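You operate a simulated robot arm through the tools that you are given. There is no shell and no other tool. Be economical: measure what you need, move in short steps, check, and stop when the job is done.

The job below is to be done with a simulated robot arm. You get a single attempt, and the scene is never put back.

TASK
Take the brown tray and put it on the grey folder.

Only the result counts: the job must be done as asked and must still hold three seconds after the hand-in. Knocking over, shifting, dropping, spilling or breaking anything else fails it.

THE ROBOT
A 6-joint arm with a two-finger parallel gripper, fixed in place. Base frame: the origin is at the foot of the arm, x ahead of it, y to its left, z up; the work surface is at about z = 780. Lengths are in mm, angles in rad, forces in N, time in s.
With the tool pointing down near the work surface it reaches from about 240 to 640 mm from the base axis. Its first joint turns from -1.152 to 1.152 rad. Payload 2.7 kg.
The TCP is the grasp point between the finger pads, 23 mm short of the fingertips. In the tool frame z runs along the fingers and y along their closing line. Largest opening 94 mm; finger width 38, thickness 10; the body of the gripper, 54 by 96 mm, starts 39 mm behind the TCP.
Orientation is that of the tool frame in the base frame, as [roll, pitch, yaw] about the fixed x, y, z axes, in that order (R = Rz(yaw) Ry(pitch) Rx(roll)). With the fingers straight down and closing along the base's y, the tool's x points along the base's -x, its y along +y and its z along -z.

THE INTERFACE
- The arm moves only by the tool send_rows. Its argument "rows" is one flat list of numbers, 7 for each row, row after row: the turn, a rotation vector about the tool's x, y, z in rad, then the shift along the tool's x, y, z in mm, then the finger opening in mm, from 0 to 94. In form: [wx, wy, wz, tx, ty, tz, hand, wx, wy, wz, tx, ty, tz, hand, ...]. A call has 1 to 20 rows; each row shifts and turns the commanded pose from where the row before left it, along the tool's axes as they then stand. Each row takes 0.2 s and may step no farther than 50 mm and 0.15 rad from the row before; otherwise, or with a gripper value out of range, the whole call is refused. A pose out of reach is approached as far as the arm can. The call stops where the force on the tool passes 40 N (or 10 N more than at its start, if that is more) or the arm is blocked; 0.2 s more then pass. Each finger travels about 45 mm/s and halts on what it meets, pressing with about 21 N; the grip force reading is that of the motor and also rises with nothing between the fingers. The clock runs only during rows and for 0.2 s after the last one: add rows that do not move to give the fingers time. It gives the time, the measured TCP pose, the force on the tool (base axes), the opening and the grip force at its end, in the units of the frame above (readings bear some noise).
- Cameras (640 x 400 px; columns grow to the right, rows downward): "scene" is fixed at [64.6, -423.2, 1402.5]; the picture's right is [0.85, -0.53, 0.00], its down [-0.30, -0.48, -0.83] and it looks along [0.44, 0.70, -0.56] (base axes); focal length 317 px, centre (320, 200). "wrist" rides on the gripper at [86, 16, -75] in the tool frame; the picture's right is [-0.18, 0.98, 0.00], its down [-0.58, -0.11, -0.81] and it looks along [-0.79, -0.15, 0.59] (tool axes); focal length 243 px, centre (320, 200). There is no depth. A picture from a camera that has moved, and an enlarged one, comes with that camera's place and axes in the base frame and with its lens.
- grab_frame(camera): a new picture of that camera. The clock stands still meanwhile.
- inspect(camera, box): a new picture of the part [left, top, right, bottom] of that camera's present view, enlarged. The clock stands still meanwhile.
- finish_job(): hands the job in; it is judged then, once.

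Go step by step. Nothing tells you positions but the pictures and the camera data: compare them with the known pose of the tool, close in by small moves and look again before you grip or let go. The budget is 90 turns and 42 pictures, counting those below and the enlarged ones. Unless the task says otherwise, let go and move clear before handing in, and close with one line.

The tools are called after "Call:" as a command line: name --argument value ..., lists and objects as JSON in quotes. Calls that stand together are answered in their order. send_rows: Moves the arm, as the interface text tells. Its arguments: {"type":"object","properties":{"rows":{"type":"array"}},"required":["rows"]} The other tools are called the same way: grab_frame (camera) takes a picture; inspect (camera, box) takes an enlarged picture of a part of a camera's view; finish_job () hands the job in.

At the start:

```text
time: 0.0
eef_pos: [323.7, 300.9, 1067.6]
tool_rot: [3.139, 0.0, 3.14]
force: [-0.2, 0.0, -0.8]
opening: 93.9
gripper_force: 0.0
```

scene: 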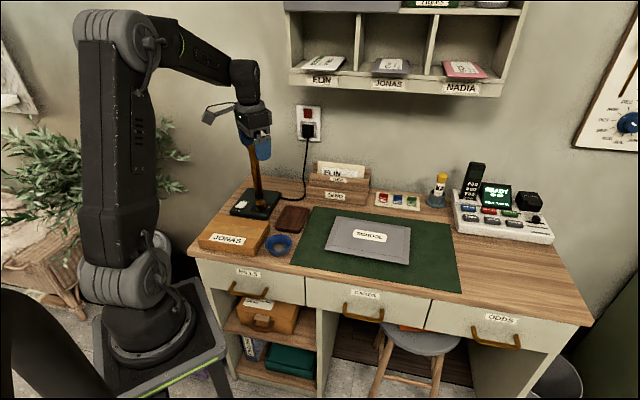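
wrist: 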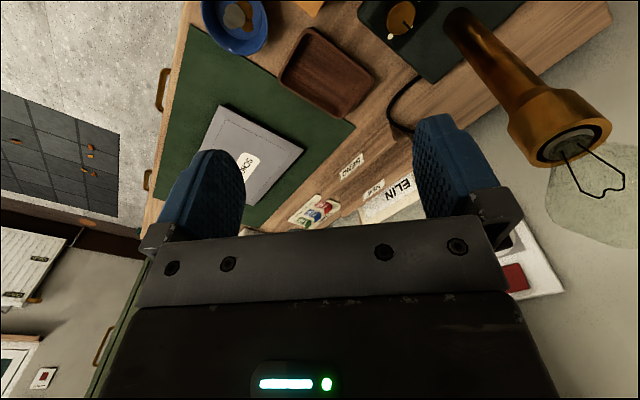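

I see a brown tray beside the green mat, between the lamp and a blue bowl, and a grey folder labelled on the mat. I'll zoom in to measure them.

Call:
inspect --camera "scene" --box '[200, 150, 440, 300]'

Call:
inspect --camera "wrist" --box '[160, 0, 480, 200]'

```text
2.67 times, centred on (320, 225) of scene
camera zoom: at [64.6, -423.2, 1402.5], right [0.85, -0.53, 0.0], down [-0.3, -0.48, -0.83], along [0.44, 0.7, -0.56], focal length 846 px, centre (320, 133)
```

zoom: 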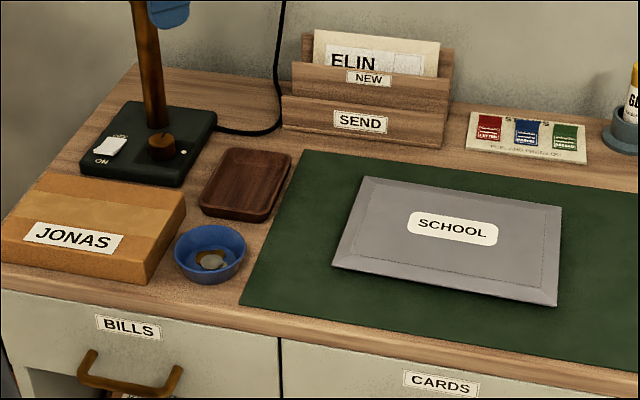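

```text
2.00 times, centred on (320, 100) of wrist
camera zoom: at [237.4, 317.0, 1140.7], right [0.18, 0.98, 0.0], down [0.58, -0.11, 0.81], along [0.79, -0.15, -0.59], focal length 485 px, centre (320, 400)
```

zoom: 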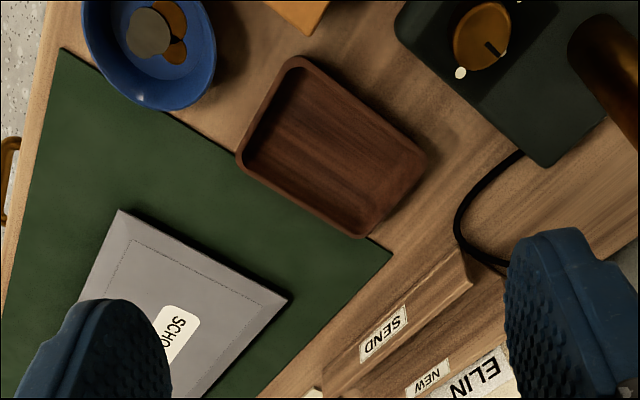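

Both cameras agree: the tray centre is near (413, 293), its rim at about z = 800, long axis about 45°, and it is about 76 mm wide. The folder centre is near (566, 99). I'll turn the tool by 45°, with the wrist camera away from the lamp, and stop above the tray.

Call:
send_rows --rows '[0, 0, -0.131, 0, 0, 0, 94, 0, 0, -0.131, 0, 0, 0, 94, 0, 0, -0.131, 0, 0, 0, 94, 0, 0, -0.131, 0, 0, 0, 94, 0, 0, -0.131, 0, 0, 0, 94, 0, 0, -0.13, 0, 0, 0, 94, 0, 0, 0, -19, -23, 0, 94, 0, 0, 0, -19, -23, 0, 94, 0, 0, 0, -19.5, -22.8, 0, 94, 0, 0, 0, 0, 0, 40, 94, 0, 0, 0, 0, 0, 40, 94, 0, 0, 0, 0, 0, 40, 94, 0, 0, 0, 0, 0, 40, 94, 0, 0, 0, 0, 0, 0, 94]'

Call:
grab_frame --camera "wrist"

Call:
grab_frame --camera "scene"

```text
time: 3.0
eef_pos: [410.7, 291.7, 905.1]
tool_rot: [3.14, 0.001, -2.356]
force: [-1.0, -0.6, 0.7]
opening: 94.5
gripper_force: 0.1
```

```text
37 pictures are left
camera wrist: at [338.4, 242.1, 979.8], right [-0.57, 0.82, 0.0], down [0.49, 0.33, 0.81], along [0.67, 0.46, -0.59], focal length 243 px, centre (320, 200)
```

wrist: 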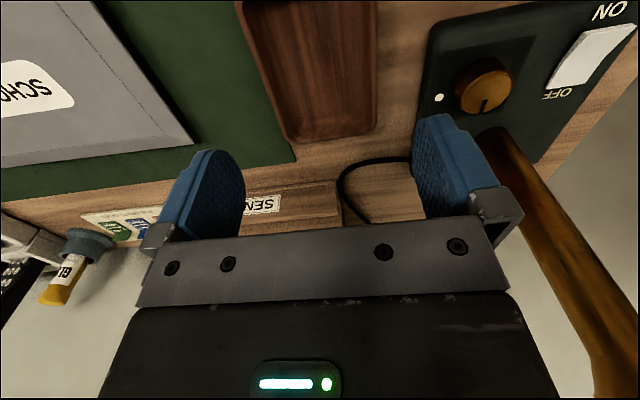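

```text
36 pictures are left
```

scene: 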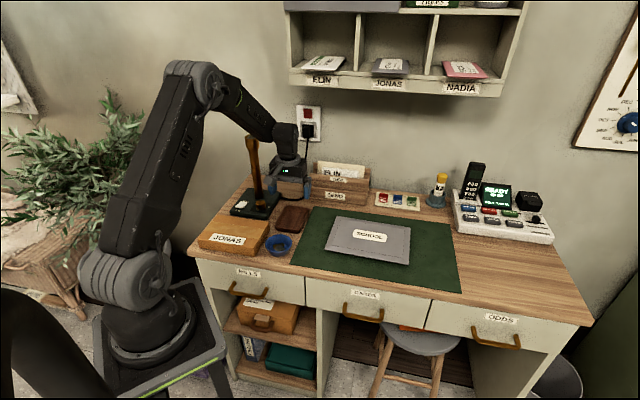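

The tool is over the tray with about 4–5 mm clearance on each side. I'll go lower and check the fit before going around the rim.

Call:
send_rows --rows '[0, 0, 0, 0, 0, 20, 94, 0, 0, 0, 0, 0, 20, 94, 0, 0, 0, 0, 0, 14, 94, 0, 0, 0, 0, 0, 0, 94]'

Call:
grab_frame --camera "wrist"

Call:
inspect --camera "scene" --box '[220, 140, 380, 240]'

```text
time: 4.0
eef_pos: [412.5, 293.2, 853.2]
tool_rot: [3.139, 0.001, -2.355]
force: [-0.1, 0.5, 0.1]
opening: 93.6
gripper_force: 0.1
```

```text
35 pictures are left
camera wrist: at [339.8, 243.1, 926.2], right [-0.57, 0.82, 0.0], down [0.49, 0.33, 0.81], along [0.67, 0.46, -0.59], focal length 243 px, centre (320, 200)
```

wrist: 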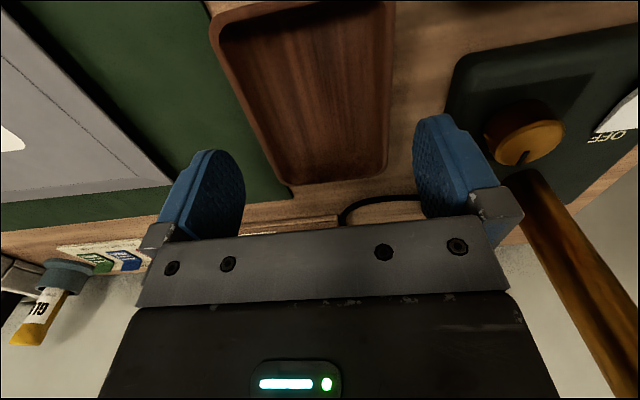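

```text
4.00 times, centred on (300, 190) of scene
camera zoom: at [64.6, -423.2, 1402.5], right [0.85, -0.53, 0.0], down [-0.3, -0.48, -0.83], along [0.44, 0.7, -0.56], focal length 1269 px, centre (400, 240)
```

zoom: 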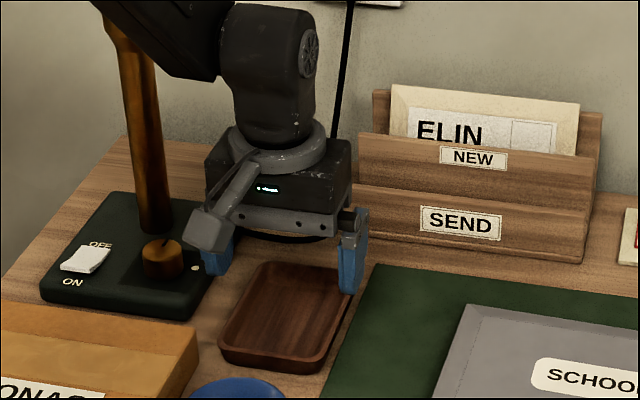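

The tray is about 80 mm wide and its centre is about 1.5 mm off along the closing line. I'll correct that and stop just above the rim.

Call:
send_rows --rows '[0, 0, 0, 0, 1.3, 13, 94, 0, 0, 0, 0, 0, 12, 94, 0, 0, 0, 0, 0, 0, 94]'

Call:
grab_frame --camera "wrist"

Call:
inspect --camera "scene" --box '[240, 175, 336, 235]'

```text
time: 4.8
eef_pos: [412.5, 293.6, 827.1]
tool_rot: [3.14, 0.002, -2.355]
force: [-0.4, 0.0, 0.2]
opening: 94.0
gripper_force: 0.2
```

```text
33 pictures are left
camera wrist: at [339.6, 243.5, 901.0], right [-0.57, 0.83, 0.0], down [0.49, 0.33, 0.81], along [0.67, 0.46, -0.59], focal length 243 px, centre (320, 200)
```

wrist: 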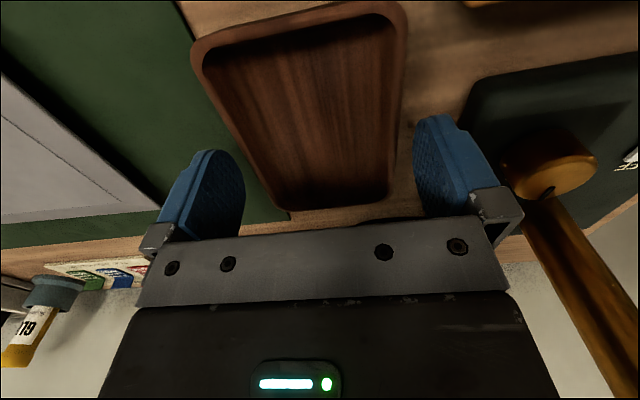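

```text
6.67 times, centred on (288, 205) of scene
camera zoom: at [64.6, -423.2, 1402.5], right [0.85, -0.53, 0.0], down [-0.3, -0.48, -0.83], along [0.44, 0.7, -0.56], focal length 2114 px, centre (533, 167)
```

zoom: 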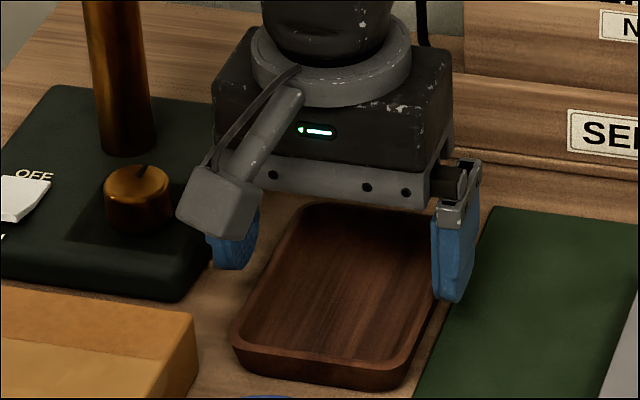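

The tray is now centred between the fingers, with about 6 mm on each side. I'll lower slowly around it.

Call:
send_rows --rows '[0, 0, 0, 0, 0, 5, 94, 0, 0, 0, 0, 0, 5, 94, 0, 0, 0, 0, 0, 5, 94, 0, 0, 0, 0, 0, 4, 94, 0, 0, 0, 0, 0, 0, 94]'

Call:
inspect --camera "scene" --box '[240, 175, 336, 235]'

```text
time: 6.0
eef_pos: [410.8, 293.8, 808.4]
tool_rot: [3.139, 0.003, -2.356]
force: [-1.3, -0.4, -0.4]
opening: 93.9
gripper_force: 0.1
```

```text
6.67 times, centred on (288, 205) of scene
camera zoom: at [64.6, -423.2, 1402.5], right [0.85, -0.53, 0.0], down [-0.3, -0.48, -0.83], along [0.44, 0.7, -0.56], focal length 2114 px, centre (533, 167)
```

zoom: 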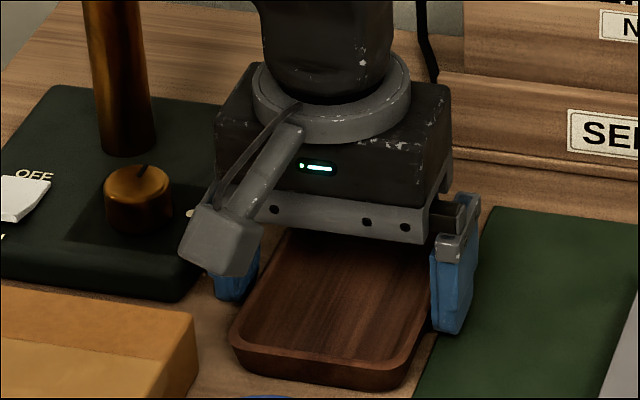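

The fingertips are now straddling the tray, below the rim and clear of the desk. I'll close on it.

Call:
send_rows --rows '[0, 0, 0, 0, 0, 1, 86, 0, 0, 0, 0, 0, 0, 80, 0, 0, 0, 0, 0, 0, 74, 0, 0, 0, 0, 0, 0, 70, 0, 0, 0, 0, 0, 0, 70]'

```text
time: 7.2
eef_pos: [411.2, 294.1, 808.7]
tool_rot: [3.14, 0.002, -2.358]
force: [-1.9, 1.1, 0.8]
opening: 83.4
gripper_force: 21.0
```

The fingers hold at 83 mm with full grip force, which matches the tray width. I'll lift a little and check.

Call:
send_rows --rows '[0, 0, 0, 0, 0, -5, 70, 0, 0, 0, 0, 0, -15, 70, 0, 0, 0, 0, 0, -20, 70, 0, 0, 0, 0, 0, 0, 70]'

Call:
grab_frame --camera "wrist"

Call:
inspect --camera "scene" --box '[220, 140, 380, 240]'

```text
time: 8.2
eef_pos: [411.7, 293.6, 846.7]
tool_rot: [3.14, 0.001, -2.357]
force: [0.2, -0.9, -0.8]
opening: 83.6
gripper_force: 21.1
```

```text
30 pictures are left
camera wrist: at [339.4, 243.0, 921.0], right [-0.56, 0.83, 0.0], down [0.49, 0.33, 0.81], along [0.67, 0.46, -0.59], focal length 243 px, centre (320, 200)
```

wrist: 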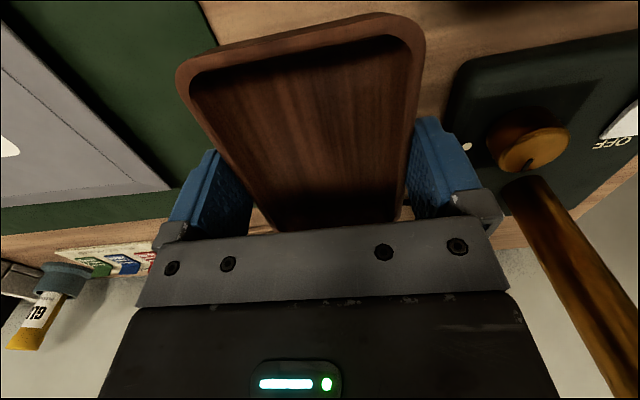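

```text
4.00 times, centred on (300, 190) of scene
camera zoom: at [64.6, -423.2, 1402.5], right [0.85, -0.53, 0.0], down [-0.3, -0.48, -0.83], along [0.44, 0.7, -0.56], focal length 1269 px, centre (400, 240)
```

zoom: 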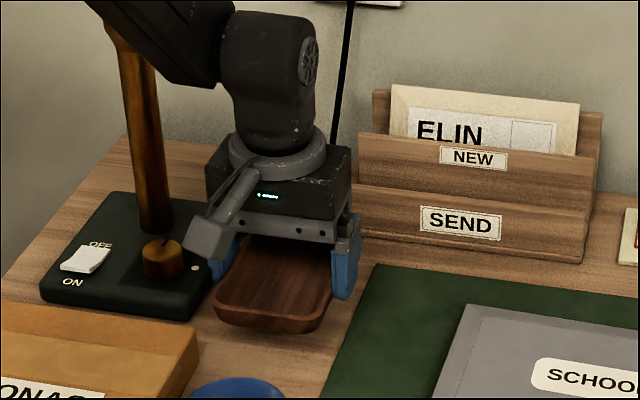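

The tray is held level. I'll raise it and carry it over the folder.

Call:
send_rows --rows '[0, 0, 0, 0, 0, -30, 70, 0, 0, 0, 0, 0, -30, 70, 0, 0, 0, 2.9, -24.7, 0, 70, 0, 0, 0, 2.9, -24.7, 0, 70, 0, 0, 0, 2.9, -24.7, 0, 70, 0, 0, 0, 2.9, -24.7, 0, 70, 0, 0, 0, 2.9, -24.7, 0, 70, 0, 0, 0, 2.9, -24.7, 0, 70, 0, 0, 0, 2.9, -24.7, 0, 70, 0, 0, 0, 2.9, -24.7, 0, 70, 0, 0, 0, 2.9, -24.7, 0, 70, 0, 0, 0, 2.9, -24.7, 0, 70, 0, 0, 0, 0, 0, 0, 70]'

Call:
grab_frame --camera "wrist"

Call:
inspect --camera "scene" --box '[270, 150, 462, 270]'

```text
time: 11.0
eef_pos: [567.2, 98.4, 905.7]
tool_rot: [3.141, 0.001, -2.356]
force: [-0.8, 0.0, -1.3]
opening: 83.7
gripper_force: 20.4
```

```text
28 pictures are left
camera wrist: at [495.4, 47.9, 979.2], right [-0.57, 0.82, 0.0], down [0.49, 0.33, 0.81], along [0.67, 0.46, -0.59], focal length 243 px, centre (320, 200)
```

wrist: 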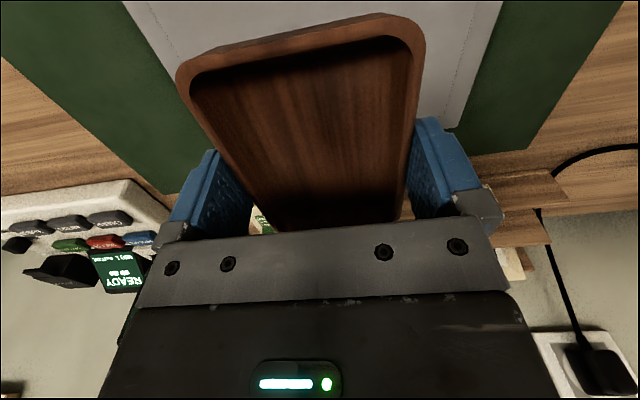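

```text
3.33 times, centred on (366, 210) of scene
camera zoom: at [64.6, -423.2, 1402.5], right [0.85, -0.53, 0.0], down [-0.3, -0.48, -0.83], along [0.44, 0.7, -0.56], focal length 1057 px, centre (167, 167)
```

zoom: 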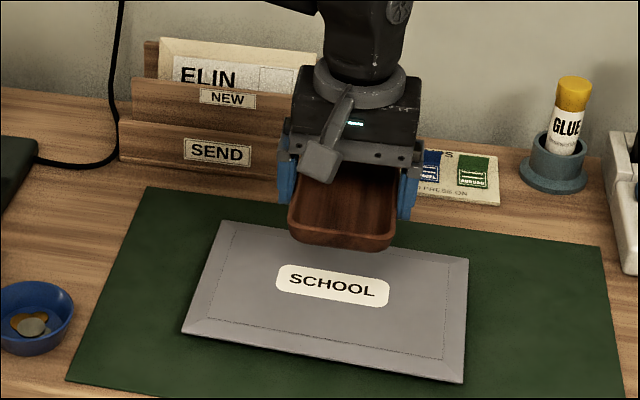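

The tray is above the centre of the folder, and the label is at about (569, 104). I'll lower it to just above and check.

Call:
send_rows --rows '[0, 0, 0, 0, -2, 20, 70, 0, 0, 0, 0, 0, 20, 70, 0, 0, 0, 0, 0, 20, 70, 0, 0, 0, 0, 0, 15, 70, 0, 0, 0, 0, 0, 0, 70]'

Call:
inspect --camera "scene" --box '[302, 190, 430, 270]'

Call:
grab_frame --camera "wrist"

```text
time: 12.2
eef_pos: [568.0, 97.5, 831.6]
tool_rot: [3.14, 0.002, -2.357]
force: [0.6, 0.1, -1.8]
opening: 83.5
gripper_force: 21.3
```

```text
5.00 times, centred on (366, 230) of scene
camera zoom: at [64.6, -423.2, 1402.5], right [0.85, -0.53, 0.0], down [-0.3, -0.48, -0.83], along [0.44, 0.7, -0.56], focal length 1586 px, centre (90, 50)
```

zoom: 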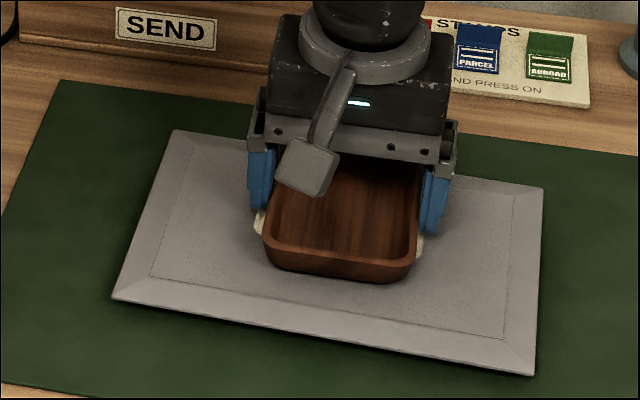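

```text
25 pictures are left
camera wrist: at [495.7, 48.5, 904.9], right [-0.57, 0.82, 0.0], down [0.49, 0.33, 0.81], along [0.67, 0.46, -0.59], focal length 243 px, centre (320, 200)
```

wrist: 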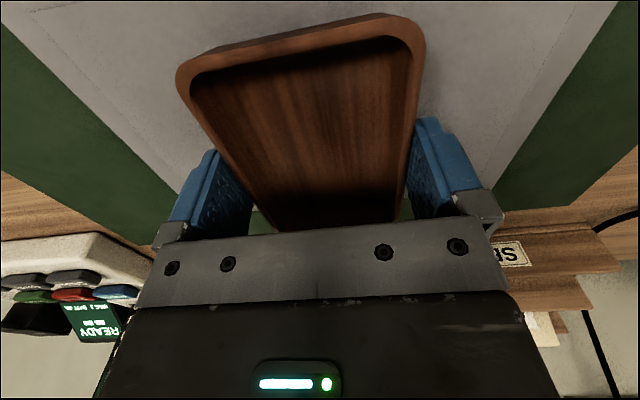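

The tray is well inside the folder on all sides and a few mm up. I'll lower in small steps and watch the force.

Call:
send_rows --rows '[0, 0, 0, 0, 0, 3, 70, 0, 0, 0, 0, 0, 3, 70, 0, 0, 0, 0, 0, 2, 70, 0, 0, 0, 0, 0, 0, 70]'

Call:
inspect --camera "scene" --box '[302, 190, 430, 270]'

```text
time: 13.2
eef_pos: [567.9, 97.8, 828.0]
tool_rot: [-3.139, 0.004, -2.355]
force: [-3.6, 6.2, 20.1]
opening: 84.0
gripper_force: 21.0
```

```text
5.00 times, centred on (366, 230) of scene
camera zoom: at [64.1, -423.1, 1402.6], right [0.85, -0.53, 0.0], down [-0.3, -0.48, -0.83], along [0.44, 0.7, -0.56], focal length 1586 px, centre (90, 50)
```

zoom: 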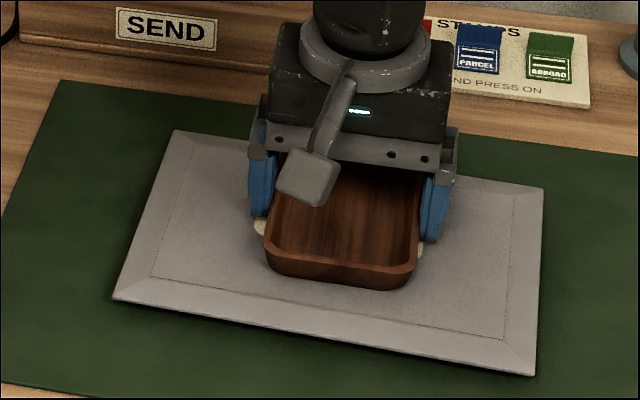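

The tray has made contact at 20 N, so the folder top is at about z = 799. Nothing has shifted. I'll relieve the pressure before letting go.

Call:
send_rows --rows '[0, 0, 0, 0, 0, -2, 70, 0, 0, 0, 0, 0, -1, 70, 0, 0, 0, 0, 0, 0, 70]'

```text
time: 14.0
eef_pos: [566.9, 96.6, 826.1]
tool_rot: [-3.141, -0.001, -2.356]
force: [3.0, 0.7, 6.8]
opening: 84.0
gripper_force: 20.7
```

Only about 7 N of contact remains, so the tray is resting on the folder. I'll open the fingers slowly.

Call:
send_rows --rows '[0, 0, 0, 0, 0, -0.5, 84, 0, 0, 0, 0, 0, 0, 88, 0, 0, 0, 0, 0, 0, 94, 0, 0, 0, 0, 0, 0, 94, 0, 0, 0, 0, 0, 0, 94]'

Call:
inspect --camera "scene" --box '[302, 190, 430, 270]'

Call:
grab_frame --camera "wrist"

```text
time: 15.2
eef_pos: [567.8, 97.9, 828.4]
tool_rot: [3.14, 0.001, -2.357]
force: [-1.1, 0.3, 0.0]
opening: 94.0
gripper_force: 0.0
```

```text
5.00 times, centred on (366, 230) of scene
camera zoom: at [64.6, -423.2, 1402.5], right [0.85, -0.53, 0.0], down [-0.3, -0.48, -0.83], along [0.44, 0.7, -0.56], focal length 1586 px, centre (90, 50)
```

zoom: 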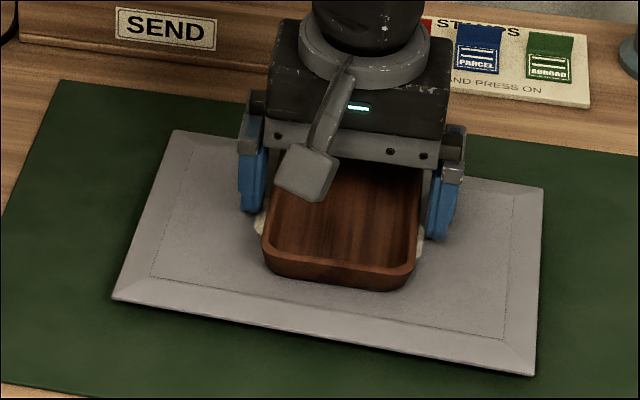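

```text
22 pictures are left
camera wrist: at [495.7, 48.6, 901.8], right [-0.56, 0.83, 0.0], down [0.49, 0.33, 0.81], along [0.67, 0.46, -0.59], focal length 243 px, centre (320, 200)
```

wrist: 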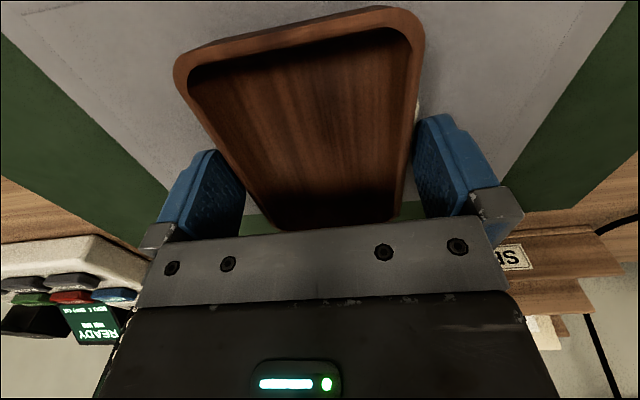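

The fingers are open and clear on both sides, and the tray is sitting on the folder. I'll rise straight up.

Call:
send_rows --rows '[0, 0, 0, 0, 0, -5, 94, 0, 0, 0, 0, 0, -10, 94, 0, 0, 0, 0, 0, -20, 94, 0, 0, 0, 0, 0, -30, 94, 0, 0, 0, 0, 0, -40, 94, 0, 0, 0, 0, 0, -40, 94, 0, 0, 0, 0, 0, 0, 94]'

Call:
grab_frame --camera "scene"

Call:
inspect --camera "scene" --box '[200, 150, 440, 300]'

```text
time: 16.8
eef_pos: [568.0, 93.6, 975.0]
tool_rot: [3.14, 0.003, -2.355]
force: [0.3, -0.4, -0.6]
opening: 93.8
gripper_force: 0.0
```

```text
21 pictures are left
```

scene: 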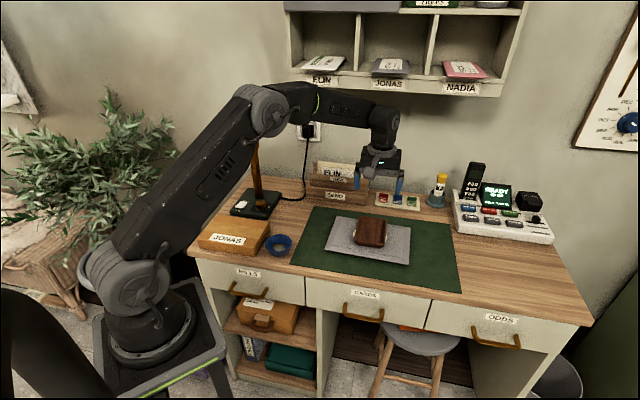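

```text
2.67 times, centred on (320, 225) of scene
camera zoom: at [64.6, -423.2, 1402.5], right [0.85, -0.53, 0.0], down [-0.3, -0.48, -0.83], along [0.44, 0.7, -0.56], focal length 846 px, centre (320, 133)
```

zoom: 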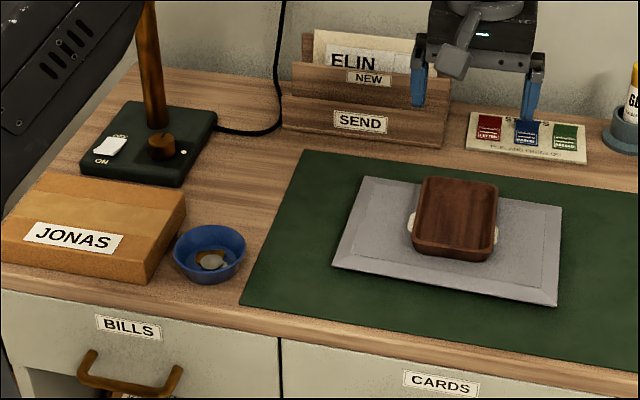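

The tray rests on the folder, the folder and everything around it are unmoved, and the arm is clear. I'm handing in.

Call:
finish_job

```text
The job is handed in.
```

The brown tray is on the grey folder, released with the arm clear, and the last picture showed nothing else disturbed.
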